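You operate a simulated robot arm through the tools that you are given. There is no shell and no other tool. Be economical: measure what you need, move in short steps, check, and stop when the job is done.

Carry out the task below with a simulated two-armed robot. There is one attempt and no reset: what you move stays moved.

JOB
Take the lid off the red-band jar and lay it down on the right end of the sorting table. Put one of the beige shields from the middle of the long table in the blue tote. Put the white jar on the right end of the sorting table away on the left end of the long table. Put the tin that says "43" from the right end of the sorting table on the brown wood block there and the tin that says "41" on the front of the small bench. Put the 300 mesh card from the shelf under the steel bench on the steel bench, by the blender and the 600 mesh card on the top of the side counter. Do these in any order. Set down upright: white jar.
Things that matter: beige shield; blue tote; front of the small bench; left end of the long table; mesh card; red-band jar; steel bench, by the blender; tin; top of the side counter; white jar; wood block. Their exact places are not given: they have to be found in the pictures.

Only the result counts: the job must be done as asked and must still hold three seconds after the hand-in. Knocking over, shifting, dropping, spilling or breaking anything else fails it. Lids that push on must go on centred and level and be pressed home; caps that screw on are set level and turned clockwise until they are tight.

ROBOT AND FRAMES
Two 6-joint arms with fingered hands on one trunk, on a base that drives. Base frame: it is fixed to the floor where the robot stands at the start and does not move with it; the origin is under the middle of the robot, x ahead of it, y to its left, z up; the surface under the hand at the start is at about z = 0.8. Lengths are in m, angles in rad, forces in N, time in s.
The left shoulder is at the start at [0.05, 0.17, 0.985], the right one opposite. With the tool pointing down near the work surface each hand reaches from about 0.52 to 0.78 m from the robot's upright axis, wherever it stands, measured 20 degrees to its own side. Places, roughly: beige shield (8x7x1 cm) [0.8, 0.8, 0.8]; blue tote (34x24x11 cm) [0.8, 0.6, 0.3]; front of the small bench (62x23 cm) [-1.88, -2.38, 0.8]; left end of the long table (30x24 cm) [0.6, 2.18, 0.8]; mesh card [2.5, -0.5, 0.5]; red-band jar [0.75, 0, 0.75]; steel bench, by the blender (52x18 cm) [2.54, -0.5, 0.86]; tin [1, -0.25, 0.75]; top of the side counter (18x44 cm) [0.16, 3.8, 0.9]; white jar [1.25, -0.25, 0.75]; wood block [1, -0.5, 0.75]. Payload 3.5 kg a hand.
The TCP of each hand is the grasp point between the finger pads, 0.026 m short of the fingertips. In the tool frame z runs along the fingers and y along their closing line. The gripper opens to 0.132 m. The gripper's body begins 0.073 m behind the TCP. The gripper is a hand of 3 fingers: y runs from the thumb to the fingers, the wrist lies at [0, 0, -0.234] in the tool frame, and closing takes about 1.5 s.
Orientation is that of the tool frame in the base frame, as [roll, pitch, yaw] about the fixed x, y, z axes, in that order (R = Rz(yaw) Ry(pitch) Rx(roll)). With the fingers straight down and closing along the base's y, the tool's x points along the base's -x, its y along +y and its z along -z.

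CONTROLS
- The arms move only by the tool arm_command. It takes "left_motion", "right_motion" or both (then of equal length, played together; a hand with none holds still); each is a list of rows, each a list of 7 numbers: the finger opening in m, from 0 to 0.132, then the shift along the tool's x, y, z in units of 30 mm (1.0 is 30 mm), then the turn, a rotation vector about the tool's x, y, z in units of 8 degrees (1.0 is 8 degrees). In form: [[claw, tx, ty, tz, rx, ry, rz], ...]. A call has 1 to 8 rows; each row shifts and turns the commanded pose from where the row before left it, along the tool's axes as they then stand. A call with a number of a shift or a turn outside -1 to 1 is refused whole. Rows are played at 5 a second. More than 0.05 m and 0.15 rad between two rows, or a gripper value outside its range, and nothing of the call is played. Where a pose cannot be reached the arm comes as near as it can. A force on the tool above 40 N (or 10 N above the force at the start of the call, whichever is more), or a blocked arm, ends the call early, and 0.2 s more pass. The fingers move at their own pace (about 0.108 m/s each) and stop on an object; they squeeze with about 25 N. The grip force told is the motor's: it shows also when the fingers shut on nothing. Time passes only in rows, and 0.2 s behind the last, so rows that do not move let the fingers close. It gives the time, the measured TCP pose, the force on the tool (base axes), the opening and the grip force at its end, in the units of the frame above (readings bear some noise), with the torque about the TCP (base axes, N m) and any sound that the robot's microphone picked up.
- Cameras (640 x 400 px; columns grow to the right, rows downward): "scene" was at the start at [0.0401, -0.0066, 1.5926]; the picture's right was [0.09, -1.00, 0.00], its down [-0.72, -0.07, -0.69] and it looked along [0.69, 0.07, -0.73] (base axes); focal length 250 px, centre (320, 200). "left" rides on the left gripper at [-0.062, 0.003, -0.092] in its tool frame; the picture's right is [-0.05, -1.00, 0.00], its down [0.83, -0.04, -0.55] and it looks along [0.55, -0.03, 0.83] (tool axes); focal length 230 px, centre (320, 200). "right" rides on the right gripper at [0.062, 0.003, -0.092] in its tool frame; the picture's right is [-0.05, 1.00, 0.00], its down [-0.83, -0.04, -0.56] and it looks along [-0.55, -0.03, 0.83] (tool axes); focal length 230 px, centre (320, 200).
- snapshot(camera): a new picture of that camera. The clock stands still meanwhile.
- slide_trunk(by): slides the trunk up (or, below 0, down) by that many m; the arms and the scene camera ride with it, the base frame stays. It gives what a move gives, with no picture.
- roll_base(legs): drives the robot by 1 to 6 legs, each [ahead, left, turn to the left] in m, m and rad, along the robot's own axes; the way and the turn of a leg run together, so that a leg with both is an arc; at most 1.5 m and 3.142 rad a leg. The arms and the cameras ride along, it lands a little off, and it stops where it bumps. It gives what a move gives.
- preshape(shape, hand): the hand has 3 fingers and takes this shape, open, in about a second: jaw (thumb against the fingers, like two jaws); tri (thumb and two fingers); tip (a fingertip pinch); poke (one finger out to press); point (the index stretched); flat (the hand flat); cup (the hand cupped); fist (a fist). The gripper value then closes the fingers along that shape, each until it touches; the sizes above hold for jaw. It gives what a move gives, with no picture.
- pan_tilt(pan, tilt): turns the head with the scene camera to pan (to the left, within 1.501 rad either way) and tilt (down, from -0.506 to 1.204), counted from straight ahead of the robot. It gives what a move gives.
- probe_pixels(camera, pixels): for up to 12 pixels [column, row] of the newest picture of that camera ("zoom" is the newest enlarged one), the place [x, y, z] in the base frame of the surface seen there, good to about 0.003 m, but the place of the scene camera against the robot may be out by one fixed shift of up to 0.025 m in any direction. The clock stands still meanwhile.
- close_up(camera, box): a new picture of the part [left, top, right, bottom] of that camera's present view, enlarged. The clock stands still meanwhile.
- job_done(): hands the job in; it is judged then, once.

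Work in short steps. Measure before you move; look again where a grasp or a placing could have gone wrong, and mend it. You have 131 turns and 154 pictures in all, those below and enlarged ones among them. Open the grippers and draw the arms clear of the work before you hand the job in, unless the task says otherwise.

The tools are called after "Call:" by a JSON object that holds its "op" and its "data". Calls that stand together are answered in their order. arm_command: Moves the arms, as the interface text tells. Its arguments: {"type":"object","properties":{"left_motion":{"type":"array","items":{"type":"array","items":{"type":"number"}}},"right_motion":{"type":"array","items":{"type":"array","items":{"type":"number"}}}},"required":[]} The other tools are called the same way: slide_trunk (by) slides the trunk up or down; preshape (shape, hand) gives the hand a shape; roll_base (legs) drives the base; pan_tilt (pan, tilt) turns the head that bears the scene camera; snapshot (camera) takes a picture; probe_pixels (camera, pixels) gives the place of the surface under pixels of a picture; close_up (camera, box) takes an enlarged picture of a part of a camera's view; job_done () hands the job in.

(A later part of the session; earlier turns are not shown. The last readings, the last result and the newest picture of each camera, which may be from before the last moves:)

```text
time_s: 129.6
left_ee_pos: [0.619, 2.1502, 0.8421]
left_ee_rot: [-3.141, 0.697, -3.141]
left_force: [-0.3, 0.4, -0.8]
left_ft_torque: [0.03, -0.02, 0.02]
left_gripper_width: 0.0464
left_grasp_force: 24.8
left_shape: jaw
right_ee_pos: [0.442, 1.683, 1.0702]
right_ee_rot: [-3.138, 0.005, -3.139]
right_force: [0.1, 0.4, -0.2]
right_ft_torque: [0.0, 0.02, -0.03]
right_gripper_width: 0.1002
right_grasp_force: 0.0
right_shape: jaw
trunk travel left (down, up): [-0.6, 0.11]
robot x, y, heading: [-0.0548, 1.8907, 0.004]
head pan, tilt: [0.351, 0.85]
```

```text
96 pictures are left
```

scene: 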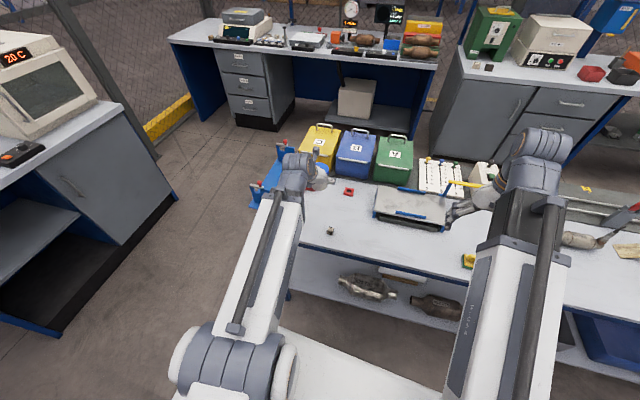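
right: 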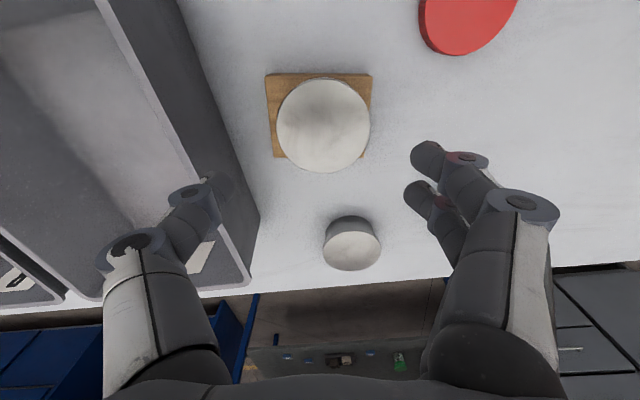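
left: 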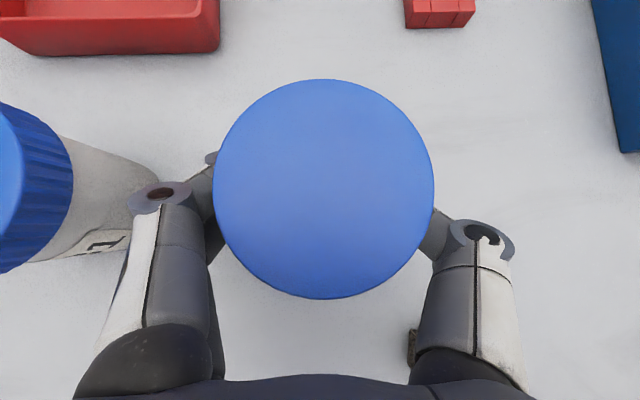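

The left knuckle is close to the other jar; shift 2.5 cm right before setting down, then lower in tiny steps.

Call:
{"op": "arm_command", "data": {"left_motion": [[0.03, 0, -0.85, 0, 0, 0, 0], [0.03, 0.1, 0, 0.12, 0, 0, 0], [0.03, 0, 0, 0, 0, 0, 0]]}}

Call:
{"op": "arm_command", "data": {"left_motion": [[0.03, 0.05, 0, 0.06, 0, 0, 0], [0.03, 0, 0, 0, 0, 0, 0]]}}

Call:
{"op": "arm_command", "data": {"left_motion": [[0.03, 0.05, 0, 0.06, 0, 0, 0], [0.03, 0, 0, 0, 0, 0, 0]]}}

```text
time_s: 130.3
left_ee_pos: [0.6197, 2.1248, 0.8373]
left_ee_rot: [-3.139, 0.697, -3.137]
left_force: [0.0, 0.5, 0.1]
left_ft_torque: [-0.03, 0.0, -0.01]
left_gripper_width: 0.0465
left_grasp_force: 24.7
left_shape: jaw
right_ee_pos: [0.441, 1.682, 1.071]
right_ee_rot: [-3.139, 0.005, -3.139]
right_force: [0.3, 0.0, 0.1]
right_ft_torque: [-0.04, 0.02, 0.04]
right_gripper_width: 0.1004
right_grasp_force: 0.0
right_shape: jaw
trunk travel left (down, up): [-0.6, 0.11]
robot x, y, heading: [-0.0609, 1.8863, 0.01]
head pan, tilt: [0.351, 0.85]
```

```text
time_s: 130.9
left_ee_pos: [0.6183, 2.1239, 0.8361]
left_ee_rot: [-3.139, 0.695, -3.139]
left_force: [-0.4, 0.0, -1.5]
left_ft_torque: [0.02, -0.04, -0.01]
left_gripper_width: 0.0466
left_grasp_force: 24.5
left_shape: jaw
right_ee_pos: [0.4414, 1.683, 1.0715]
right_ee_rot: [-3.138, 0.006, -3.14]
right_force: [-0.5, 0.1, -0.6]
right_ft_torque: [-0.03, 0.0, -0.01]
right_gripper_width: 0.1002
right_grasp_force: 0.1
right_shape: jaw
trunk travel left (down, up): [-0.6, 0.11]
robot x, y, heading: [-0.0571, 1.8892, 0.006]
head pan, tilt: [0.351, 0.85]
```

```text
time_s: 131.6
left_ee_pos: [0.6189, 2.1245, 0.8327]
left_ee_rot: [-3.141, 0.696, -3.138]
left_force: [0.4, -0.6, 1.8]
left_ft_torque: [0.03, 0.05, 0.03]
left_gripper_width: 0.0467
left_grasp_force: 25.0
left_shape: jaw
right_ee_pos: [0.4401, 1.6822, 1.071]
right_ee_rot: [-3.137, 0.005, -3.139]
right_force: [-0.2, 0.7, 0.5]
right_ft_torque: [0.01, -0.01, 0.0]
right_gripper_width: 0.1003
right_grasp_force: 0.2
right_shape: jaw
trunk travel left (down, up): [-0.6, 0.11]
robot x, y, heading: [-0.056, 1.8917, 0.011]
head pan, tilt: [0.351, 0.85]
```

Contact. Open modestly and retract along the tool axis.

Call:
{"op": "arm_command", "data": {"left_motion": [[0.055, 0, 0, 0, 0, 0, 0], [0.065, 0, 0, 0, 0, 0, 0], [0.08, 0, 0, 0, 0, 0, 0], [0.08, 0, 0, 0, 0, 0, 0], [0.08, 0, 0, -0.6, 0, 0, 0], [0.08, 0, 0, -0.9, 0, 0, 0], [0.08, -0.4, 0, -0.9, 0, 0, 0], [0.08, -0.6, 0, -0.75, 0, 0, 0]]}}

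Call:
{"op": "snapshot", "data": {"camera": "left"}}

```text
time_s: 133.3
left_ee_pos: [0.581, 2.1236, 0.9255]
left_ee_rot: [3.141, 0.696, -3.138]
left_force: [0.5, -0.6, 0.5]
left_ft_torque: [-0.02, 0.03, -0.01]
left_gripper_width: 0.0795
left_grasp_force: 0.1
left_shape: jaw
right_ee_pos: [0.4418, 1.6826, 1.0711]
right_ee_rot: [-3.14, 0.006, -3.14]
right_force: [-0.1, 1.0, -0.5]
right_ft_torque: [0.0, 0.0, 0.03]
right_gripper_width: 0.1005
right_grasp_force: 0.1
right_shape: jaw
trunk travel left (down, up): [-0.6, 0.11]
robot x, y, heading: [-0.0597, 1.8874, 0.005]
head pan, tilt: [0.351, 0.85]
```

```text
95 pictures are left
```

left: 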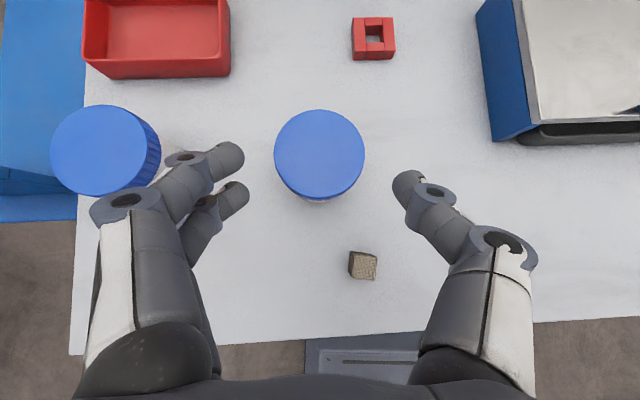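

White jar placed upright. Lift the left hand away, straighten it, and drive right to the shields.

Call:
{"op": "arm_command", "data": {"left_motion": [[0.08, -0.643, 0, -0.766, 0, 0, 0], [0.08, -0.643, 0, -0.766, 0, 0, 0], [0.08, -0.643, 0, -0.766, 0, 0, 0], [0.08, 0, 0, 0, 0, 1, 0], [0.08, 0, 0, 0, 0, 1, 0], [0.08, 0, 0, 0, 0, 1, 0], [0.08, 0, 0, 0, 0, 1, 0], [0.08, 0, 0, 0, 0, 1, 0]]}}

Call:
{"op": "roll_base", "data": {"legs": [[0, -1.3, 0]]}}

Call:
{"op": "pan_tilt", "data": {"pan": 0.2, "tilt": 0.85}}

Call:
{"op": "snapshot", "data": {"camera": "scene"}}

Call:
{"op": "snapshot", "data": {"camera": "left"}}

```text
time_s: 135.2
left_ee_pos: [0.5804, 2.1248, 1.0164]
left_ee_rot: [3.14, -0.005, -3.14]
left_force: [1.0, 0.2, 0.5]
left_ft_torque: [0.0, 0.01, 0.0]
left_gripper_width: 0.0794
left_grasp_force: 0.0
left_shape: jaw
right_ee_pos: [0.4418, 1.6827, 1.0703]
right_ee_rot: [-3.137, 0.006, -3.139]
right_force: [0.1, -1.3, -1.7]
right_ft_torque: [0.01, -0.01, -0.01]
right_gripper_width: 0.1004
right_grasp_force: 0.1
right_shape: jaw
trunk travel left (down, up): [-0.6, 0.11]
robot x, y, heading: [-0.058, 1.8891, 0.005]
head pan, tilt: [0.351, 0.85]
```

```text
time_s: 141.7
left_ee_pos: [0.583, 0.819, 1.0154]
left_ee_rot: [-3.14, -0.003, 3.131]
left_force: [-0.5, -0.6, 0.3]
left_ft_torque: [-0.05, -0.02, 0.03]
left_gripper_width: 0.0793
left_grasp_force: 0.1
left_shape: jaw
right_ee_pos: [0.4372, 0.3788, 1.0708]
right_ee_rot: [-3.139, 0.004, 3.129]
right_force: [-0.3, -0.3, 0.4]
right_ft_torque: [-0.02, 0.02, 0.02]
right_gripper_width: 0.1002
right_grasp_force: 0.1
right_shape: jaw
trunk travel left (down, up): [-0.6, 0.11]
robot x, y, heading: [-0.0604, 0.5933, -0.011]
head pan, tilt: [0.351, 0.85]
```

```text
time_s: 142.4
left_ee_pos: [0.5823, 0.8177, 1.0142]
left_ee_rot: [-3.141, -0.001, 3.128]
left_force: [-0.1, -0.6, 0.7]
left_ft_torque: [0.04, -0.02, 0.0]
left_gripper_width: 0.079
left_grasp_force: 0.0
left_shape: jaw
right_ee_pos: [0.4376, 0.379, 1.0712]
right_ee_rot: [-3.139, 0.006, 3.128]
right_force: [0.1, 0.1, 0.1]
right_ft_torque: [0.01, -0.03, 0.04]
right_gripper_width: 0.1005
right_grasp_force: 0.0
right_shape: jaw
trunk travel left (down, up): [-0.6, 0.11]
robot x, y, heading: [-0.061, 0.5937, -0.009]
head pan, tilt: [0.201, 0.85]
```

```text
94 pictures are left
```

scene: 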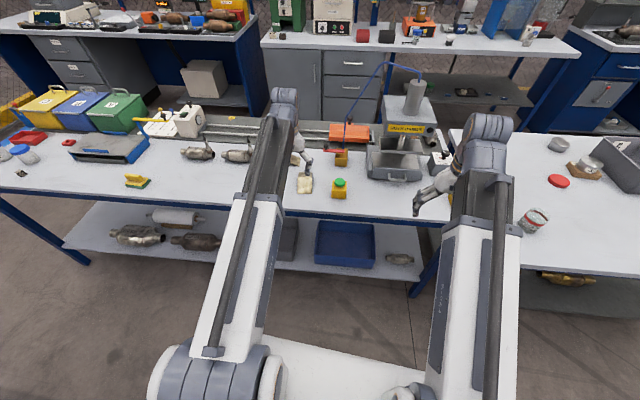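

```text
93 pictures are left
```

left: 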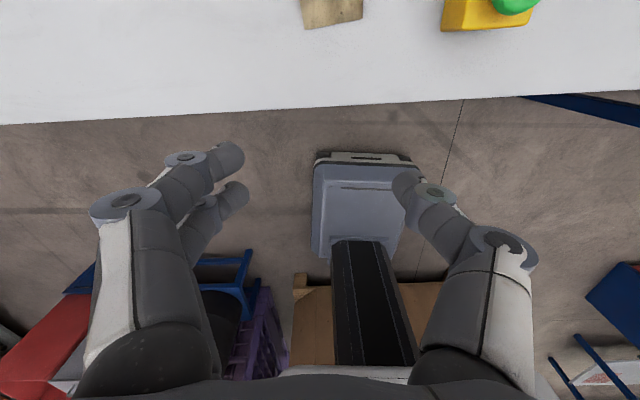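

Move the left hand forward over the shields and look.

Call:
{"op": "arm_command", "data": {"left_motion": [[0.08, -1, 0, 0, 0, 0, 0], [0.08, -1, 0, 0, 0, 0, 0], [0.08, -1, 0, 0, 0, 0, 0], [0.08, -1, 0, 0, 0, 0, 0]]}}

Call:
{"op": "snapshot", "data": {"camera": "left"}}

Call:
{"op": "close_up", "data": {"camera": "scene", "box": [260, 140, 420, 290]}}

```text
time_s: 143.4
left_ee_pos: [0.6745, 0.8161, 1.0125]
left_ee_rot: [3.141, 0.0, 3.13]
left_force: [-0.6, 0.3, 0.1]
left_ft_torque: [0.05, 0.01, 0.05]
left_gripper_width: 0.0794
left_grasp_force: 0.0
left_shape: jaw
left hand out of reach, approached as far as the arm can: row 4
right_ee_pos: [0.4371, 0.3784, 1.071]
right_ee_rot: [-3.138, 0.004, 3.129]
right_force: [0.0, -0.2, -0.5]
right_ft_torque: [0.01, 0.01, 0.01]
right_gripper_width: 0.1005
right_grasp_force: 0.1
right_shape: jaw
trunk travel left (down, up): [-0.6, 0.11]
robot x, y, heading: [-0.0615, 0.589, -0.008]
head pan, tilt: [0.201, 0.85]
```

```text
92 pictures are left
```

left: 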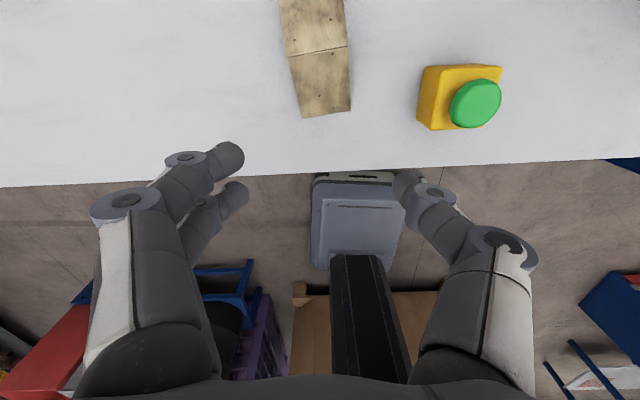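

```text
2.67 times, centred on (340, 215) of scene
```

zoom: 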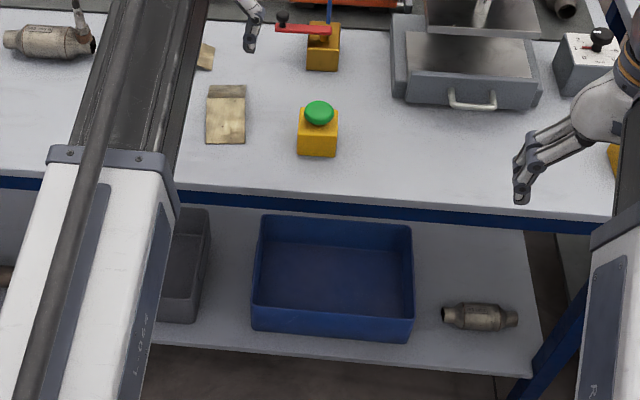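

Drive ahead 0.17 so the shield is well within reach, and view again.

Call:
{"op": "roll_base", "data": {"legs": [[0.17, 0, 0.008]]}}

Call:
{"op": "snapshot", "data": {"camera": "left"}}

```text
time_s: 144.8
left_ee_pos: [0.8419, 0.82, 1.0117]
left_ee_rot: [3.141, 0.001, 3.136]
left_force: [-0.3, 0.4, -0.1]
left_ft_torque: [0.0, 0.0, 0.0]
left_gripper_width: 0.0794
left_grasp_force: 0.1
left_shape: jaw
right_ee_pos: [0.6087, 0.3806, 1.0708]
right_ee_rot: [-3.136, 0.003, 3.137]
right_force: [0.5, -0.5, -1.0]
right_ft_torque: [-0.02, -0.01, 0.03]
right_gripper_width: 0.1006
right_grasp_force: 0.1
right_shape: jaw
trunk travel left (down, up): [-0.6, 0.11]
robot x, y, heading: [0.1089, 0.5898, -0.006]
head pan, tilt: [0.201, 0.85]
```

```text
90 pictures are left
```

left: 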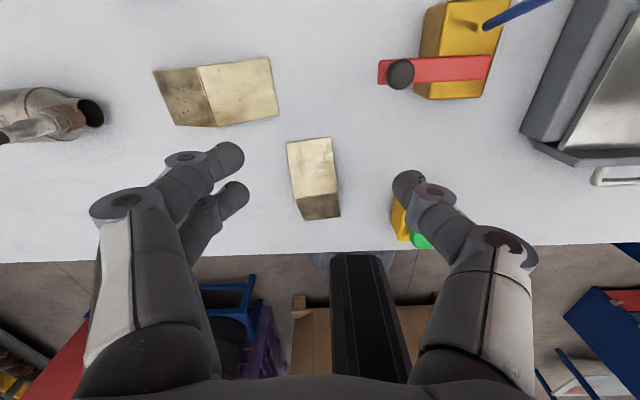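

Probe the near shield's corners and ridge.

Call:
{"op": "probe_pixels", "data": {"camera": "left", "pixels": [[290, 145], [331, 141], [297, 196], [337, 191], [305, 217], [338, 213], [314, 170], [318, 195], [350, 160], [317, 193]]}}

Call:
{"op": "close_up", "data": {"camera": "left", "box": [250, 110, 410, 240]}}

```text
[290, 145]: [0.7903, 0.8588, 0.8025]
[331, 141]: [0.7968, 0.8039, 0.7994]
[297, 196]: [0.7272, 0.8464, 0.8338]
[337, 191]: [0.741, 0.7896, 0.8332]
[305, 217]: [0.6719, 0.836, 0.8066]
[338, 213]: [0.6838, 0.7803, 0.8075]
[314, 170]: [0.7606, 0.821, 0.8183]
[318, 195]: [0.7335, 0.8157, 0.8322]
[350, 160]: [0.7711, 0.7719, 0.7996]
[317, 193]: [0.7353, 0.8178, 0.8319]
```

```text
3.08 times, centred on (330, 175) of left
```

zoom: 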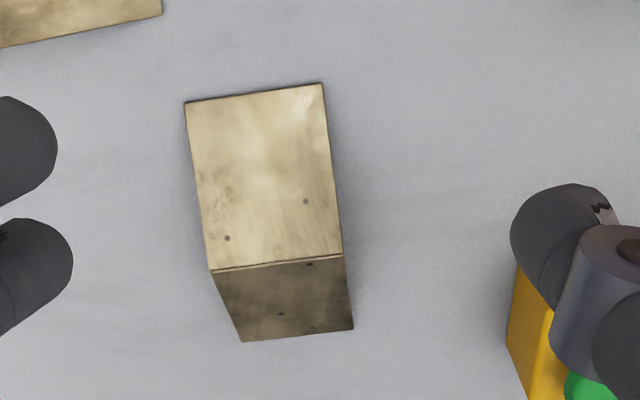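

The shield is a tent with ridge at z 0.833, ridge centre (0.734,0.818), width 0.059. I turn the hand to close along the ridge and descend.

Call:
{"op": "arm_command", "data": {"left_motion": [[0.085, 0.9, 0, 0.6, 0, 0, 0], [0.085, 0.9, 0, 0.6, 0, 0, 0], [0.085, 0.9, 0, 0.6, 0, 0, 0], [0.085, 0.9, 0.06, 0.6, 0, 0, 0], [0.085, 0, 0, 0, 0, 0, -0.88], [0.085, 0, 0, 0.9, 0, 0, -0.88], [0.085, 0, 0, 0.9, 0, 0, 0]]}}

Call:
{"op": "snapshot", "data": {"camera": "left"}}

```text
time_s: 146.4
left_ee_pos: [0.7327, 0.8222, 0.8859]
left_ee_rot: [3.141, 0.0, -2.899]
left_force: [0.2, 0.4, -0.4]
left_ft_torque: [-0.03, -0.01, 0.0]
left_gripper_width: 0.0846
left_grasp_force: 0.0
left_shape: jaw
right_ee_pos: [0.6083, 0.3818, 1.0717]
right_ee_rot: [-3.137, 0.005, 3.137]
right_force: [0.2, 0.4, 0.5]
right_ft_torque: [-0.02, -0.02, 0.03]
right_gripper_width: 0.1003
right_grasp_force: 0.1
right_shape: jaw
trunk travel left (down, up): [-0.6, 0.11]
robot x, y, heading: [0.1122, 0.5901, -0.001]
head pan, tilt: [0.201, 0.85]
```

```text
88 pictures are left
```

left: 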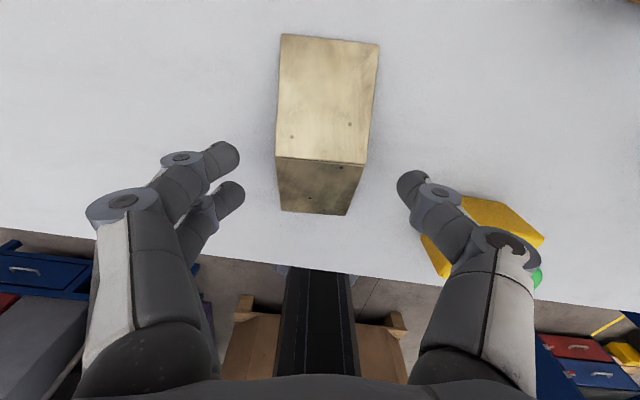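

Check the yellow box clearance under the right-hand finger.

Call:
{"op": "probe_pixels", "data": {"camera": "left", "pixels": [[470, 205], [530, 240], [430, 245], [440, 268], [537, 278], [495, 235], [400, 185]]}}

```text
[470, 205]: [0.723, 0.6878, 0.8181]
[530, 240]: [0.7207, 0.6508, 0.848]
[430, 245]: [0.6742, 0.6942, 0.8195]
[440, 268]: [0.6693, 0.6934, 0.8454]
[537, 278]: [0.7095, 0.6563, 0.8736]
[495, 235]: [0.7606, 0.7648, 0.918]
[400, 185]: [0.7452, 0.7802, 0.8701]
```

Box face is at y 0.694, clear. Descend and close on the ridge.

Call:
{"op": "arm_command", "data": {"left_motion": [[0.085, 0, -0.13, 0.95, 0, 0, 0], [0.085, 0, 0, 0.95, 0, 0, 0], [0.085, 0, 0, 0, 0, 0, 0], [0.04, 0, 0, 0, 0, 0, 0], [0.04, 0, 0, 0, 0, 0, 0], [0.04, 0, 0, 0, 0, 0, 0], [0.04, 0, 0, 0, 0, 0, 0]]}}

Call:
{"op": "arm_command", "data": {"left_motion": [[0.03, 0, 0, -0.5, 0, 0, 0], [0.03, 0, 0, -0.8, 0, 0, 0], [0.03, 0, 0, -1, 0, 0, 0], [0.03, 0, 0, -1, 0, 0, 0], [0.03, 0, 0, -1, 0, 0, 0]]}}

Call:
{"op": "snapshot", "data": {"camera": "left"}}

```text
time_s: 148.0
left_ee_pos: [0.7345, 0.8193, 0.8281]
left_ee_rot: [3.141, -0.001, -2.901]
left_force: [0.5, 0.2, -1.7]
left_ft_torque: [0.02, 0.01, -0.03]
left_gripper_width: 0.0019
left_grasp_force: 25.1
left_shape: jaw
right_ee_pos: [0.607, 0.3811, 1.0708]
right_ee_rot: [-3.138, 0.004, 3.137]
right_force: [-0.8, -0.2, 0.3]
right_ft_torque: [-0.01, -0.03, 0.01]
right_gripper_width: 0.1
right_grasp_force: 0.1
right_shape: jaw
trunk travel left (down, up): [-0.6, 0.11]
robot x, y, heading: [0.1082, 0.5897, 0.001]
head pan, tilt: [0.201, 0.85]
```

```text
time_s: 149.2
left_ee_pos: [0.7339, 0.819, 0.9603]
left_ee_rot: [-3.14, 0.001, -2.899]
left_force: [-1.1, 0.6, -1.2]
left_ft_torque: [0.0, 0.01, 0.02]
left_gripper_width: 0.0296
left_grasp_force: 0.0
left_shape: jaw
right_ee_pos: [0.608, 0.3812, 1.0709]
right_ee_rot: [-3.137, 0.006, 3.136]
right_force: [0.2, -0.1, 0.3]
right_ft_torque: [0.02, 0.01, 0.0]
right_gripper_width: 0.1002
right_grasp_force: 0.1
right_shape: jaw
trunk travel left (down, up): [-0.6, 0.11]
robot x, y, heading: [0.1122, 0.5913, -0.003]
head pan, tilt: [0.201, 0.85]
```

```text
87 pictures are left
```

left: 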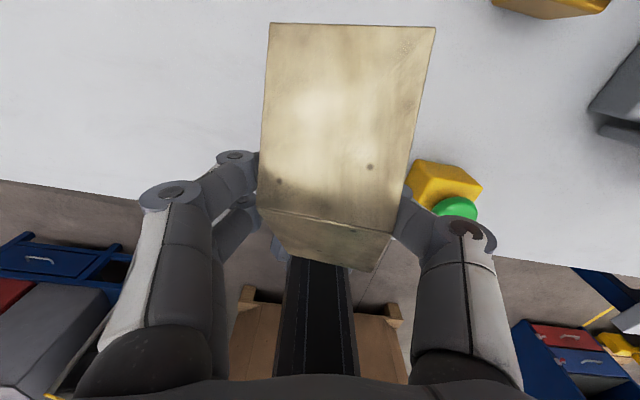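

The shield is up, apparently cradled over the fingers rather than squeezed. I look from the scene camera before going on.

Call:
{"op": "pan_tilt", "data": {"pan": 0.35, "tilt": 0.75}}

Call:
{"op": "close_up", "data": {"camera": "scene", "box": [260, 120, 400, 240]}}

Call:
{"op": "probe_pixels", "data": {"camera": "left", "pixels": [[340, 100], [350, 30], [330, 215], [325, 245], [262, 205], [390, 230], [272, 30], [430, 32], [375, 265]]}}

```text
time_s: 149.9
left_ee_pos: [0.7333, 0.8183, 0.9592]
left_ee_rot: [-3.141, 0.0, -2.9]
left_force: [0.2, 0.4, -0.3]
left_ft_torque: [-0.01, 0.02, 0.01]
left_gripper_width: 0.0297
left_grasp_force: 0.1
left_shape: jaw
right_ee_pos: [0.6073, 0.38, 1.0713]
right_ee_rot: [-3.139, 0.006, 3.134]
right_force: [-0.2, -0.2, -0.2]
right_ft_torque: [-0.01, -0.03, 0.02]
right_gripper_width: 0.1002
right_grasp_force: 0.1
right_shape: jaw
trunk travel left (down, up): [-0.6, 0.11]
robot x, y, heading: [0.1105, 0.591, -0.0]
head pan, tilt: [0.351, 0.75]
```

```text
3.33 times, centred on (330, 180) of scene
```

zoom: 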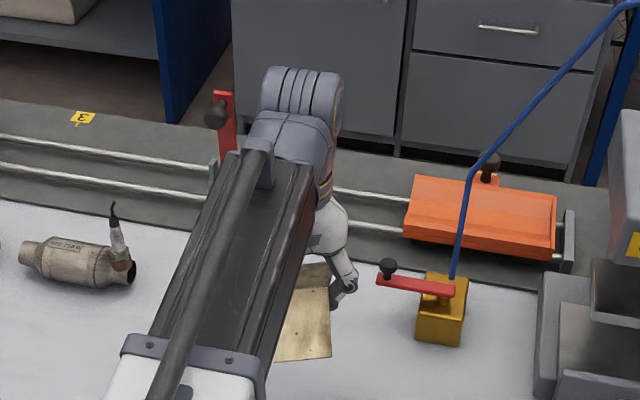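

```text
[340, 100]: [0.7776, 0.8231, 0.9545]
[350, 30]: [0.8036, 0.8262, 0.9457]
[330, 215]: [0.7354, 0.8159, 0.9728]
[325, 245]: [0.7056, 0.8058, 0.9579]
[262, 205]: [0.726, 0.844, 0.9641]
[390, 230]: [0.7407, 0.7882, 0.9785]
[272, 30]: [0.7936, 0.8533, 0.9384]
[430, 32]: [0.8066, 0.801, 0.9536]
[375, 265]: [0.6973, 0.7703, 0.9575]
```

The fingertips are inside the tent's open ends, so it hangs on them. I close the fingers fully for more overlap, then back up slightly.

Call:
{"op": "arm_command", "data": {"left_motion": [[0.015, 0, 0, 0, 0, 0, 0], [0.0, 0, 0, 0, 0, 0, 0], [0.0, 0, 0, -0.5, 0, 0, 0], [0.0, 0, 0, -0.5, 0, 0, 0]]}}

Call:
{"op": "snapshot", "data": {"camera": "left"}}

```text
time_s: 150.9
left_ee_pos: [0.7346, 0.8186, 0.9867]
left_ee_rot: [3.142, 0.0, -2.9]
left_force: [0.0, 0.4, -0.2]
left_ft_torque: [0.02, -0.05, 0.0]
left_gripper_width: 0.0065
left_grasp_force: 25.0
left_shape: jaw
right_ee_pos: [0.6062, 0.3826, 1.0703]
right_ee_rot: [-3.138, 0.005, 3.138]
right_force: [0.1, 0.4, 0.5]
right_ft_torque: [-0.01, 0.02, -0.03]
right_gripper_width: 0.1004
right_grasp_force: 0.1
right_shape: jaw
trunk travel left (down, up): [-0.6, 0.11]
robot x, y, heading: [0.1077, 0.5883, 0.0]
head pan, tilt: [0.351, 0.75]
```

```text
85 pictures are left
```

left: 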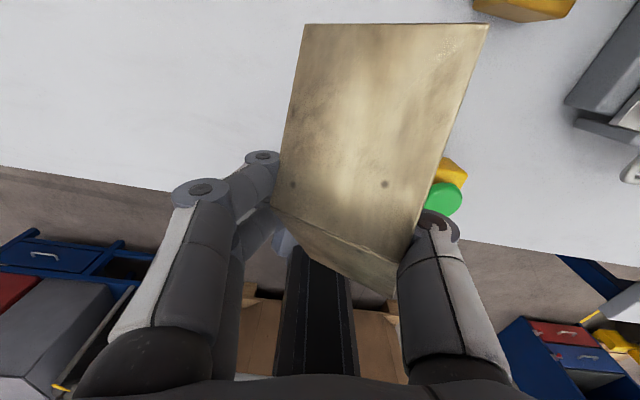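

Held (pinched at 0.0065). The tote is under the table at about (0.78,0.59). I back out, turn right 20° so the right arm stays clear, and tilt the left hand a bit.

Call:
{"op": "roll_base", "data": {"legs": [[-0.33, 0, 0], [0, 0, -0.35]]}}

Call:
{"op": "arm_command", "data": {"left_motion": [[0.0, 0, 0, 0, 0, -0.8, 0], [0.0, 0, 0, 0, 0, -0.8, 0], [0.0, 0, 0, 0, 0, -0.8, 0], [0.0, 0, 0, 0, 0, -0.8, 0], [0.0, 0, 0, 0, 0, -0.8, 0]]}}

Call:
{"op": "snapshot", "data": {"camera": "left"}}

Call:
{"op": "pan_tilt", "data": {"pan": 0.45, "tilt": 0.85}}

Call:
{"op": "snapshot", "data": {"camera": "scene"}}

```text
time_s: 154.2
left_ee_pos: [0.4419, 0.5884, 0.9877]
left_ee_rot: [-3.141, 0.0, 3.027]
left_force: [-1.1, 0.6, 0.2]
left_ft_torque: [0.03, 0.02, -0.01]
left_gripper_width: 0.0062
left_grasp_force: 25.0
left_shape: jaw
right_ee_pos: [0.1701, 0.2225, 1.0718]
right_ee_rot: [-3.138, 0.006, 2.782]
right_force: [-0.1, 0.4, 0.6]
right_ft_torque: [0.01, 0.02, -0.02]
right_gripper_width: 0.1003
right_grasp_force: 0.0
right_shape: jaw
trunk travel left (down, up): [-0.6, 0.11]
robot x, y, heading: [-0.221, 0.5913, -0.359]
head pan, tilt: [0.351, 0.75]
```

```text
time_s: 155.4
left_ee_pos: [0.4425, 0.5885, 0.9874]
left_ee_rot: [-3.14, 0.561, 3.027]
left_force: [-0.5, -0.8, -0.2]
left_ft_torque: [-0.01, -0.01, -0.03]
left_gripper_width: 0.0064
left_grasp_force: 24.6
left_shape: jaw
right_ee_pos: [0.1709, 0.2219, 1.0714]
right_ee_rot: [-3.138, 0.003, 2.783]
right_force: [0.0, 0.0, 0.2]
right_ft_torque: [-0.02, 0.04, 0.03]
right_gripper_width: 0.1001
right_grasp_force: 0.1
right_shape: jaw
trunk travel left (down, up): [-0.6, 0.11]
robot x, y, heading: [-0.2227, 0.5893, -0.36]
head pan, tilt: [0.351, 0.75]
```

```text
84 pictures are left
```

left: 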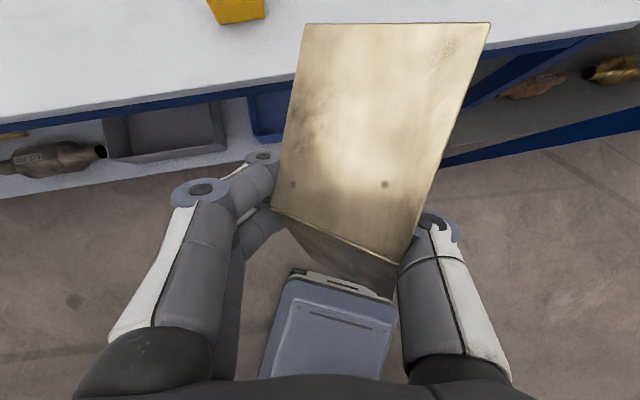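

```text
time_s: 156.1
left_ee_pos: [0.4405, 0.5879, 0.9879]
left_ee_rot: [3.141, 0.56, 3.028]
left_force: [0.5, 0.4, -1.0]
left_ft_torque: [0.04, -0.01, 0.0]
left_gripper_width: 0.0061
left_grasp_force: 24.8
left_shape: jaw
right_ee_pos: [0.17, 0.2211, 1.0703]
right_ee_rot: [-3.138, 0.006, 2.783]
right_force: [-0.4, 0.6, 0.0]
right_ft_torque: [0.01, -0.02, -0.01]
right_gripper_width: 0.1002
right_grasp_force: 0.0
right_shape: jaw
trunk travel left (down, up): [-0.6, 0.11]
robot x, y, heading: [-0.2224, 0.5926, -0.358]
head pan, tilt: [0.45, 0.85]
```

```text
83 pictures are left
```

scene: 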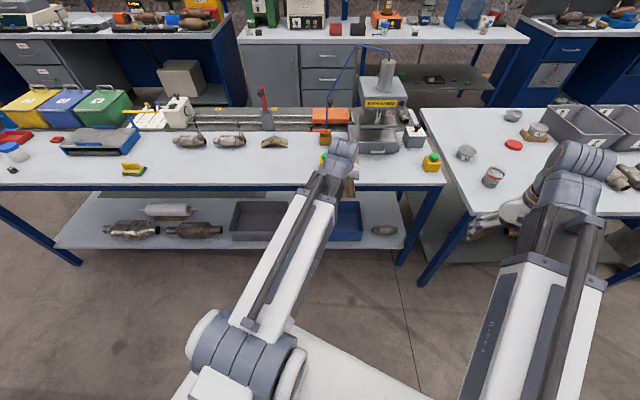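

The shield turns rigidly with the hand. Lower the trunk 0.45 m and look at the tote with the left camera.

Call:
{"op": "slide_trunk", "data": {"by": -0.45}}

Call:
{"op": "snapshot", "data": {"camera": "left"}}

Call:
{"op": "pan_tilt", "data": {"pan": 0.4, "tilt": 0.6}}

Call:
{"op": "snapshot", "data": {"camera": "scene"}}

```text
refused: -0.45 is not a number from -0.4 to 0.4
```

```text
82 pictures are left
```

left: 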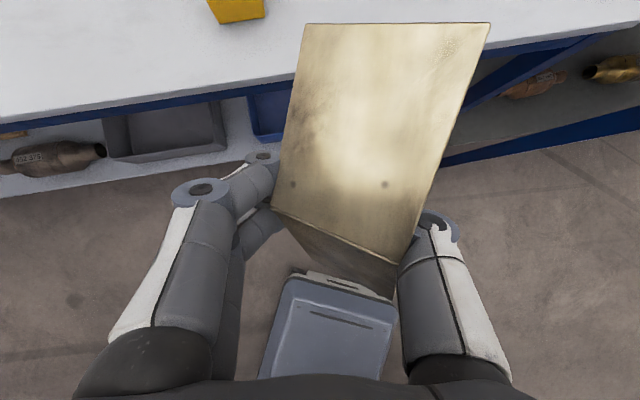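

```text
time_s: 156.8
left_ee_pos: [0.4414, 0.5876, 0.9876]
left_ee_rot: [3.141, 0.557, 3.028]
left_force: [-0.4, -0.9, -1.1]
left_ft_torque: [0.03, 0.03, 0.0]
left_gripper_width: 0.006
left_grasp_force: 25.0
left_shape: jaw
right_ee_pos: [0.1708, 0.2208, 1.0707]
right_ee_rot: [-3.138, 0.004, 2.783]
right_force: [1.3, -0.1, -0.4]
right_ft_torque: [-0.02, 0.0, -0.03]
right_gripper_width: 0.1001
right_grasp_force: 0.0
right_shape: jaw
trunk travel left (down, up): [-0.6, 0.11]
robot x, y, heading: [-0.2218, 0.5908, -0.353]
head pan, tilt: [0.4, 0.6]
```

```text
81 pictures are left
```

scene: 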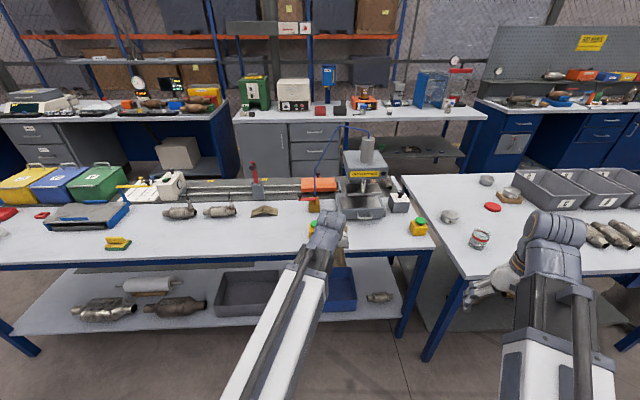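

Limit is 0.4 per slide; lower in two slides.

Call:
{"op": "slide_trunk", "data": {"by": -0.4}}

Call:
{"op": "snapshot", "data": {"camera": "left"}}

Call:
{"op": "snapshot", "data": {"camera": "scene"}}

```text
time_s: 160.7
left_ee_pos: [0.442, 0.5887, 0.5877]
left_ee_rot: [3.141, 0.557, 3.03]
left_force: [-0.1, 0.3, -0.9]
left_ft_torque: [0.02, 0.03, 0.01]
left_gripper_width: 0.0061
left_grasp_force: 25.1
left_shape: jaw
right_ee_pos: [0.1698, 0.2224, 0.6707]
right_ee_rot: [-3.139, 0.004, 2.782]
right_force: [0.0, 0.0, -0.9]
right_ft_torque: [0.01, 0.03, -0.01]
right_gripper_width: 0.1004
right_grasp_force: 0.1
right_shape: jaw
trunk travel left (down, up): [-0.2, 0.51]
robot x, y, heading: [-0.2221, 0.5901, -0.353]
head pan, tilt: [0.4, 0.6]
```

```text
80 pictures are left
```

left: 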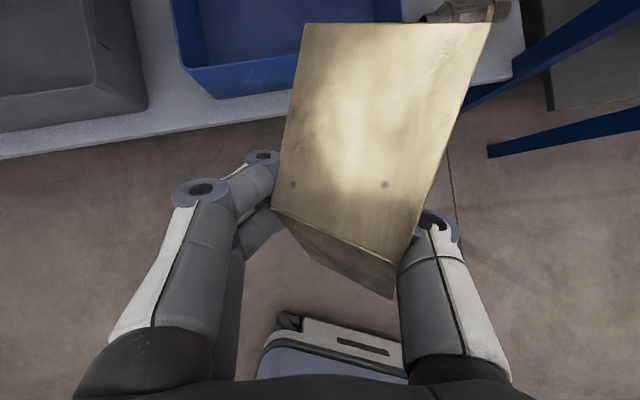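

```text
79 pictures are left
```

scene: 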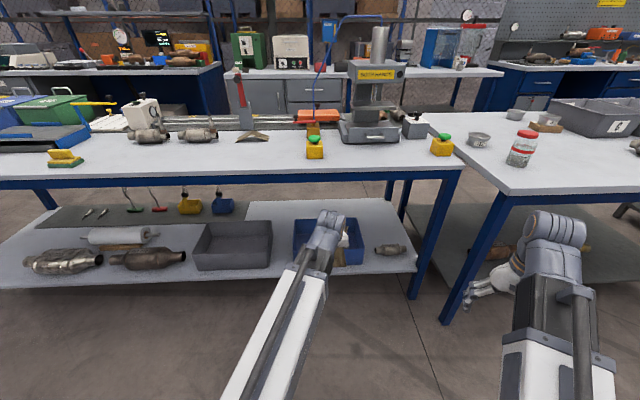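

Probe the tote in both pictures, and the table apron.

Call:
{"op": "probe_pixels", "data": {"camera": "scene", "pixels": [[296, 222], [358, 220], [362, 262], [294, 262], [305, 235], [352, 250], [330, 183], [330, 174], [330, 205], [270, 183], [300, 265]]}}

Call:
{"op": "probe_pixels", "data": {"camera": "left", "pixels": [[213, 93], [181, 60], [290, 82], [270, 65], [240, 20], [172, 5], [200, 110]]}}

Call:
{"op": "close_up", "data": {"camera": "scene", "box": [260, 160, 420, 290]}}

```text
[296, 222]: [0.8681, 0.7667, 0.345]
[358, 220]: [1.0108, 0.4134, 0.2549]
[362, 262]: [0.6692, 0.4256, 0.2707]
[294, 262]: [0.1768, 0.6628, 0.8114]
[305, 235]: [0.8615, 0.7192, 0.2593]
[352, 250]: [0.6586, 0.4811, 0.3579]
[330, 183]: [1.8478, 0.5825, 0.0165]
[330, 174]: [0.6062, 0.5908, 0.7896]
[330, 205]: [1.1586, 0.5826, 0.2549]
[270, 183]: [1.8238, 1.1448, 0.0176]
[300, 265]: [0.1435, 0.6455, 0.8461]
```

```text
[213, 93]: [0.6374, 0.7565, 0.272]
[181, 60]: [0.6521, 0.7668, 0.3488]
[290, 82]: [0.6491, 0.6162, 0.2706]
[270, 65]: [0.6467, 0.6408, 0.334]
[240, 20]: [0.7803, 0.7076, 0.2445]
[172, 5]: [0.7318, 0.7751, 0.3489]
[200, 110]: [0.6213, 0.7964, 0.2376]
```

```text
3.08 times, centred on (340, 225) of scene
```

zoom: 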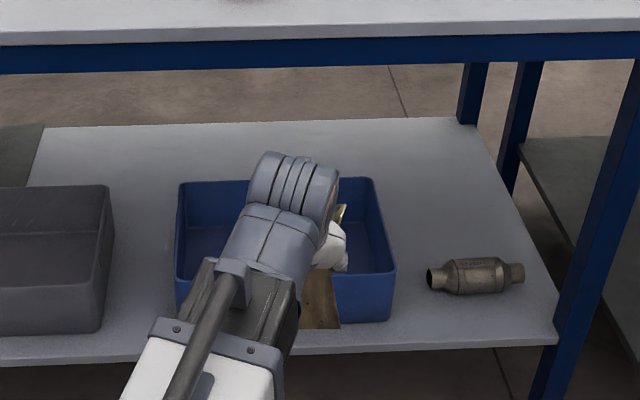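

Tote: front wall x≈0.648, rim z≈0.349, y 0.43–0.76, floor 0.245. Tilt the hand more, lower the trunk, and drive in along +x.

Call:
{"op": "arm_command", "data": {"left_motion": [[0.0, 0, 0, 0, 0, -0.8, 0], [0.0, 0, 0, 0, 0, -0.8, 0], [0.0, 0, 0, 0, 0, -0.7, 0]]}}

Call:
{"op": "slide_trunk", "data": {"by": -0.14}}

Call:
{"op": "roll_base", "data": {"legs": [[0.187, 0.07, 0]]}}

Call:
{"op": "snapshot", "data": {"camera": "scene"}}

Call:
{"op": "snapshot", "data": {"camera": "left"}}

```text
time_s: 161.5
left_ee_pos: [0.4653, 0.5806, 0.5891]
left_ee_rot: [-3.14, 0.881, 3.028]
left_force: [0.5, 0.1, -1.0]
left_ft_torque: [0.05, -0.02, 0.03]
left_gripper_width: 0.0063
left_grasp_force: 25.1
left_shape: jaw
left hand out of reach, approached as far as the arm can: row 2, 3
right_ee_pos: [0.1709, 0.2225, 0.6702]
right_ee_rot: [-3.14, 0.005, 2.782]
right_force: [1.0, 0.2, -0.4]
right_ft_torque: [-0.01, -0.02, 0.0]
right_gripper_width: 0.1001
right_grasp_force: 0.1
right_shape: jaw
trunk travel left (down, up): [-0.2, 0.51]
robot x, y, heading: [-0.2244, 0.5914, -0.355]
head pan, tilt: [0.4, 0.6]
```

```text
time_s: 163.1
left_ee_pos: [0.4643, 0.5818, 0.4493]
left_ee_rot: [-3.141, 0.878, 3.029]
left_force: [1.6, -0.4, -1.0]
left_ft_torque: [0.02, 0.0, 0.0]
left_gripper_width: 0.0062
left_grasp_force: 24.9
left_shape: jaw
right_ee_pos: [0.1701, 0.2222, 0.5319]
right_ee_rot: [-3.137, 0.007, 2.782]
right_force: [-0.2, -0.6, 0.1]
right_ft_torque: [0.0, -0.05, -0.01]
right_gripper_width: 0.1001
right_grasp_force: 0.0
right_shape: jaw
trunk travel left (down, up): [-0.06, 0.65]
robot x, y, heading: [-0.2259, 0.589, -0.358]
head pan, tilt: [0.4, 0.6]
```

```text
time_s: 164.7
left_ee_pos: [0.664, 0.5804, 0.4499]
left_ee_rot: [3.142, 0.877, 3.028]
left_force: [-0.3, 1.0, -0.7]
left_ft_torque: [0.01, 0.01, 0.02]
left_gripper_width: 0.006
left_grasp_force: 24.6
left_shape: jaw
right_ee_pos: [0.3708, 0.2215, 0.5318]
right_ee_rot: [-3.136, 0.005, 2.782]
right_force: [1.2, -0.4, 0.4]
right_ft_torque: [-0.05, 0.0, -0.03]
right_gripper_width: 0.1004
right_grasp_force: 0.1
right_shape: jaw
trunk travel left (down, up): [-0.06, 0.65]
robot x, y, heading: [-0.0225, 0.5913, -0.36]
head pan, tilt: [0.4, 0.6]
```

```text
77 pictures are left
```

scene: 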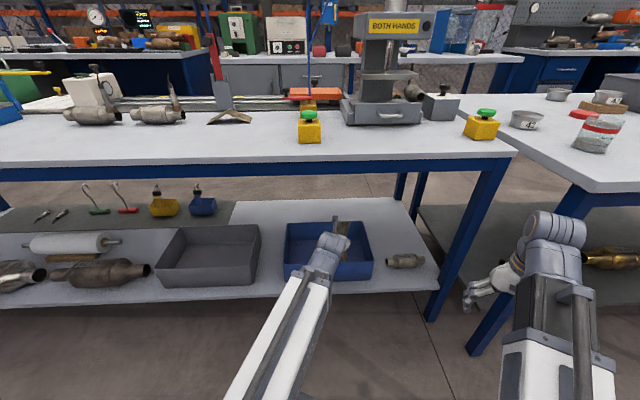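

```text
76 pictures are left
```

left: 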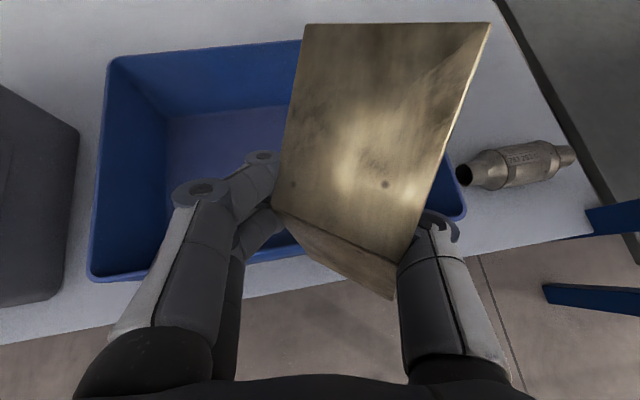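

Good. Drive a further 9 cm in and 3.5 cm left.

Call:
{"op": "roll_base", "data": {"legs": [[0.075, 0.064, 0]]}}

Call:
{"op": "slide_trunk", "data": {"by": -0.055}}

Call:
{"op": "snapshot", "data": {"camera": "left"}}

Call:
{"op": "probe_pixels", "data": {"camera": "left", "pixels": [[380, 285], [300, 215], [400, 60], [310, 35], [470, 40], [230, 260], [180, 120], [450, 260], [340, 240]]}}

```text
time_s: 165.9
left_ee_pos: [0.7574, 0.6149, 0.4494]
left_ee_rot: [3.141, 0.877, 3.028]
left_force: [-0.4, -1.2, -1.5]
left_ft_torque: [-0.01, 0.0, 0.03]
left_gripper_width: 0.0062
left_grasp_force: 24.8
left_shape: jaw
right_ee_pos: [0.4638, 0.2551, 0.5311]
right_ee_rot: [-3.139, 0.005, 2.783]
right_force: [0.0, -0.6, -0.3]
right_ft_torque: [-0.04, -0.01, -0.02]
right_gripper_width: 0.1004
right_grasp_force: 0.2
right_shape: jaw
trunk travel left (down, up): [-0.06, 0.65]
robot x, y, heading: [0.0729, 0.6274, -0.354]
head pan, tilt: [0.4, 0.6]
```

```text
time_s: 166.8
left_ee_pos: [0.7572, 0.6147, 0.3951]
left_ee_rot: [3.141, 0.878, 3.029]
left_force: [-0.4, -0.2, -1.1]
left_ft_torque: [0.01, -0.01, 0.03]
left_gripper_width: 0.0061
left_grasp_force: 24.7
left_shape: jaw
right_ee_pos: [0.464, 0.2556, 0.4763]
right_ee_rot: [-3.139, 0.005, 2.781]
right_force: [0.8, -0.8, -0.1]
right_ft_torque: [0.01, 0.01, 0.02]
right_gripper_width: 0.1003
right_grasp_force: 0.0
right_shape: jaw
trunk travel left (down, up): [-0.005, 0.705]
robot x, y, heading: [0.0685, 0.6275, -0.361]
head pan, tilt: [0.4, 0.6]
```

```text
75 pictures are left
```

left: 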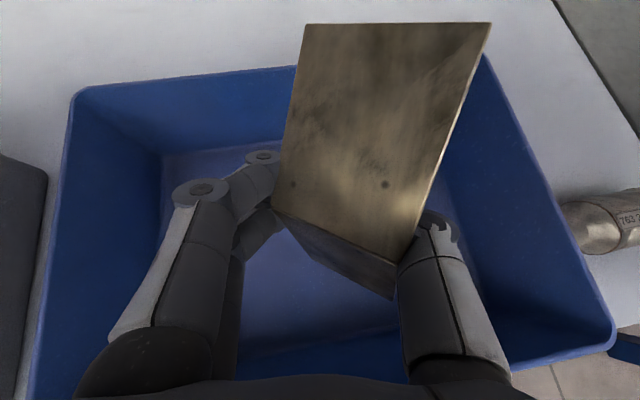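

```text
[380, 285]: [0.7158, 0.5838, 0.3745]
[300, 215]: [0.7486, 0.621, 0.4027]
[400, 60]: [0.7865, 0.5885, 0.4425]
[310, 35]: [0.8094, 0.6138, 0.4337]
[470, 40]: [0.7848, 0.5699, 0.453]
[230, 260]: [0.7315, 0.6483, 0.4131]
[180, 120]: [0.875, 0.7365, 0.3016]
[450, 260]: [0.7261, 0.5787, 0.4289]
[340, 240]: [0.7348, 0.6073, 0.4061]
```

Shield is well inside the tote's outline. Lower ~7 cm and open.

Call:
{"op": "arm_command", "data": {"left_motion": [[0.0, 0.577, 0, 0.479, 0, 0, 0], [0.0, 0.577, 0, 0.479, 0, 0, 0], [0.0, 0.577, 0, 0.479, 0, 0, 0], [0.0, 0.3, 0, 0.25, 0, 0, 0]]}}

Call:
{"op": "snapshot", "data": {"camera": "left"}}

Call:
{"op": "arm_command", "data": {"left_motion": [[0.02, 0, 0, 0, 0, 0, 0], [0.04, 0, 0, 0, 0, 0, 0], [0.06, 0, 0, 0, 0, 0, 0], [0.08, 0, 0, 0, 0, 0, 0], [0.095, 0, 0, 0, 0, 0, 0], [0.095, 0, 0, 0, 0, 0, 0]]}}

Call:
{"op": "snapshot", "data": {"camera": "left"}}

```text
time_s: 167.8
left_ee_pos: [0.7577, 0.6155, 0.3139]
left_ee_rot: [3.141, 0.878, 3.028]
left_force: [0.3, -0.5, -0.2]
left_ft_torque: [0.02, -0.02, -0.01]
left_gripper_width: 0.0058
left_grasp_force: 25.4
left_shape: jaw
right_ee_pos: [0.4646, 0.2554, 0.4771]
right_ee_rot: [-3.139, 0.005, 2.781]
right_force: [-0.4, -0.8, -0.3]
right_ft_torque: [-0.05, -0.01, 0.01]
right_gripper_width: 0.1003
right_grasp_force: 0.0
right_shape: jaw
trunk travel left (down, up): [-0.005, 0.705]
robot x, y, heading: [0.0711, 0.6251, -0.357]
head pan, tilt: [0.4, 0.6]
```

```text
74 pictures are left
```

left: 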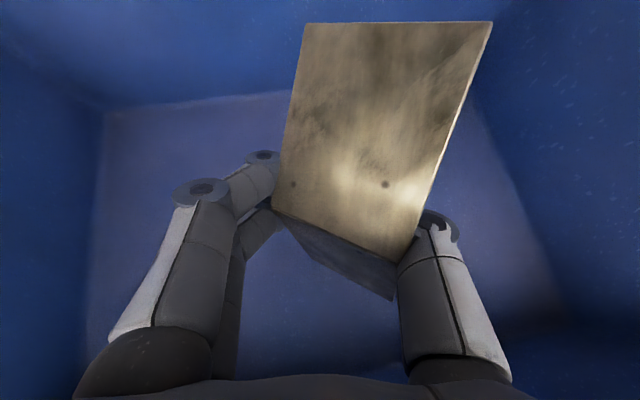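

```text
time_s: 169.2
left_ee_pos: [0.7572, 0.6154, 0.3158]
left_ee_rot: [-3.141, 0.878, 3.028]
left_force: [0.4, -0.1, -0.3]
left_ft_torque: [0.04, 0.0, -0.02]
left_gripper_width: 0.0948
left_grasp_force: 0.0
left_shape: jaw
right_ee_pos: [0.4651, 0.2553, 0.476]
right_ee_rot: [-3.137, 0.005, 2.781]
right_force: [-0.7, -0.5, 0.3]
right_ft_torque: [0.04, 0.0, -0.01]
right_gripper_width: 0.1002
right_grasp_force: 0.1
right_shape: jaw
trunk travel left (down, up): [-0.005, 0.705]
robot x, y, heading: [0.0698, 0.6258, -0.355]
head pan, tilt: [0.4, 0.6]
```

```text
73 pictures are left
```

left: 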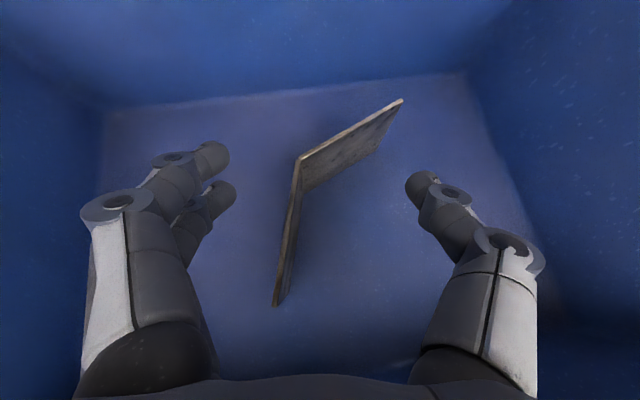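

Shield is in the tote. Raise the hand out, back out and raise the trunk.

Call:
{"op": "arm_command", "data": {"left_motion": [[0.095, -0.769, 0, -0.639, 0, 0, 0], [0.095, -0.769, 0, -0.639, 0, 0, 0], [0.095, -0.769, 0, -0.639, 0, 0, 0], [0.095, -0.769, 0, -0.639, 0, 0, 0], [0.095, -0.2, 0, -0.17, 0, 0, 0]]}}

Call:
{"op": "roll_base", "data": {"legs": [[-0.27, -0.1, 0], [0, 0, 0.355]]}}

Call:
{"op": "slide_trunk", "data": {"by": 0.4}}

Call:
{"op": "slide_trunk", "data": {"by": 0.25}}

Call:
{"op": "arm_command", "data": {"left_motion": [[0.095, 0, 0, 0, 0, 1, 0], [0.095, 0, 0, 0, 0, 1, 0], [0.095, 0, 0, 0, 0, 1, 0], [0.095, 0, 0, 0, 0, 1, 0], [0.095, 0, 0, 0, 0, 1, 0], [0.095, 0, 0, 0, 0, 1, 0], [0.095, 0, 0, 0, 0, 0.25, 0]]}}

Call:
{"op": "roll_base", "data": {"legs": [[0, 1.15, 0], [0, 1.15, 0]]}}

Call:
{"op": "pan_tilt", "data": {"pan": 0.0, "tilt": 0.6}}

Call:
{"op": "snapshot", "data": {"camera": "scene"}}

```text
time_s: 170.4
left_ee_pos: [0.7589, 0.6134, 0.4418]
left_ee_rot: [-3.14, 0.879, 3.028]
left_force: [0.7, -0.5, 0.0]
left_ft_torque: [-0.01, -0.01, 0.02]
left_gripper_width: 0.0948
left_grasp_force: 0.1
left_shape: jaw
right_ee_pos: [0.4643, 0.2556, 0.4764]
right_ee_rot: [-3.137, 0.005, 2.78]
right_force: [-1.1, -0.5, 0.5]
right_ft_torque: [-0.02, 0.02, 0.02]
right_gripper_width: 0.1001
right_grasp_force: 0.1
right_shape: jaw
trunk travel left (down, up): [-0.005, 0.705]
robot x, y, heading: [0.072, 0.6245, -0.355]
head pan, tilt: [0.4, 0.6]
```

```text
time_s: 173.5
left_ee_pos: [0.4307, 0.8569, 0.4417]
left_ee_rot: [3.141, 0.878, -2.896]
left_force: [0.4, 0.5, -0.4]
left_ft_torque: [-0.02, 0.01, 0.0]
left_gripper_width: 0.095
left_grasp_force: 0.1
left_shape: jaw
right_ee_pos: [0.283, 0.4189, 0.475]
right_ee_rot: [-3.139, 0.005, 3.141]
right_force: [-0.1, 0.1, 0.1]
right_ft_torque: [-0.01, -0.04, 0.02]
right_gripper_width: 0.1005
right_grasp_force: 0.1
right_shape: jaw
trunk travel left (down, up): [-0.005, 0.705]
robot x, y, heading: [-0.2143, 0.6284, 0.007]
head pan, tilt: [0.4, 0.6]
```

```text
time_s: 177.4
left_ee_pos: [0.4314, 0.8574, 0.8415]
left_ee_rot: [3.141, 0.878, -2.897]
left_force: [-0.5, 0.0, 0.0]
left_ft_torque: [-0.02, 0.0, -0.02]
left_gripper_width: 0.0948
left_grasp_force: 0.1
left_shape: jaw
right_ee_pos: [0.2827, 0.4183, 0.8758]
right_ee_rot: [-3.138, 0.005, -3.141]
right_force: [0.2, 0.2, -0.3]
right_ft_torque: [-0.01, -0.02, -0.03]
right_gripper_width: 0.1003
right_grasp_force: 0.0
right_shape: jaw
trunk travel left (down, up): [-0.405, 0.305]
robot x, y, heading: [-0.2175, 0.6264, 0.003]
head pan, tilt: [0.4, 0.6]
```

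```text
time_s: 179.9
left_ee_pos: [0.4302, 0.8586, 1.0933]
left_ee_rot: [-3.141, 0.878, -2.896]
left_force: [0.3, 0.4, 0.3]
left_ft_torque: [0.01, -0.02, 0.01]
left_gripper_width: 0.0946
left_grasp_force: 0.0
left_shape: jaw
right_ee_pos: [0.2838, 0.4182, 1.1264]
right_ee_rot: [-3.138, 0.005, 3.141]
right_force: [-0.5, -0.7, 0.1]
right_ft_torque: [0.01, 0.02, -0.01]
right_gripper_width: 0.1005
right_grasp_force: 0.0
right_shape: jaw
trunk travel left (down, up): [-0.655, 0.055]
robot x, y, heading: [-0.2135, 0.6256, 0.002]
head pan, tilt: [0.4, 0.6]
```

```text
time_s: 181.5
left_ee_pos: [0.4302, 0.8583, 1.0922]
left_ee_rot: [3.141, 0.005, -2.895]
left_force: [0.2, 0.8, 1.3]
left_ft_torque: [0.0, -0.01, 0.01]
left_gripper_width: 0.0947
left_grasp_force: 0.2
left_shape: jaw
right_ee_pos: [0.2828, 0.4187, 1.127]
right_ee_rot: [-3.137, 0.006, -3.141]
right_force: [-1.4, 0.3, 0.5]
right_ft_torque: [0.07, -0.02, 0.02]
right_gripper_width: 0.1001
right_grasp_force: 0.0
right_shape: jaw
trunk travel left (down, up): [-0.655, 0.055]
robot x, y, heading: [-0.2169, 0.6269, 0.005]
head pan, tilt: [0.4, 0.6]
```

```text
time_s: 192.8
left_ee_pos: [0.4042, 3.158, 1.0922]
left_ee_rot: [3.141, 0.005, -2.89]
left_force: [0.1, 0.0, -0.2]
left_ft_torque: [0.01, 0.02, -0.01]
left_gripper_width: 0.0947
left_grasp_force: 0.1
left_shape: jaw
right_ee_pos: [0.2598, 2.7186, 1.1277]
right_ee_rot: [-3.138, 0.005, -3.136]
right_force: [0.1, 0.9, 0.3]
right_ft_torque: [0.02, -0.01, 0.03]
right_gripper_width: 0.1004
right_grasp_force: 0.0
right_shape: jaw
trunk travel left (down, up): [-0.655, 0.055]
robot x, y, heading: [-0.2386, 2.9228, 0.008]
head pan, tilt: [0.4, 0.6]
```

```text
time_s: 193.7
left_ee_pos: [0.4054, 3.1578, 1.0927]
left_ee_rot: [3.141, 0.006, -2.89]
left_force: [0.2, 0.6, -0.2]
left_ft_torque: [0.0, -0.02, 0.0]
left_gripper_width: 0.0947
left_grasp_force: 0.1
left_shape: jaw
right_ee_pos: [0.2591, 2.7178, 1.1265]
right_ee_rot: [-3.138, 0.006, -3.136]
right_force: [0.6, -0.1, -0.9]
right_ft_torque: [-0.02, 0.02, 0.0]
right_gripper_width: 0.1002
right_grasp_force: 0.0
right_shape: jaw
trunk travel left (down, up): [-0.655, 0.055]
robot x, y, heading: [-0.2428, 2.9228, 0.011]
head pan, tilt: [0.0, 0.6]
```

```text
72 pictures are left
```

scene: 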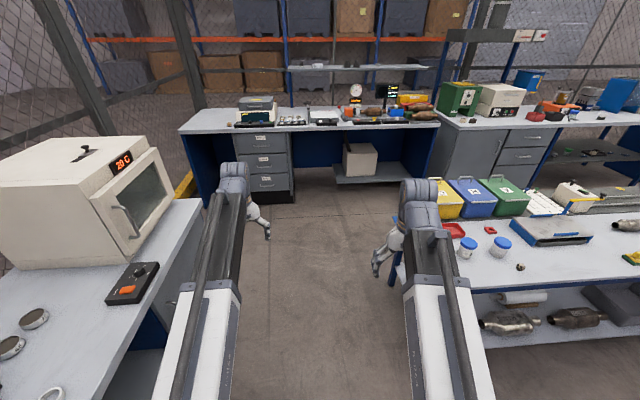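

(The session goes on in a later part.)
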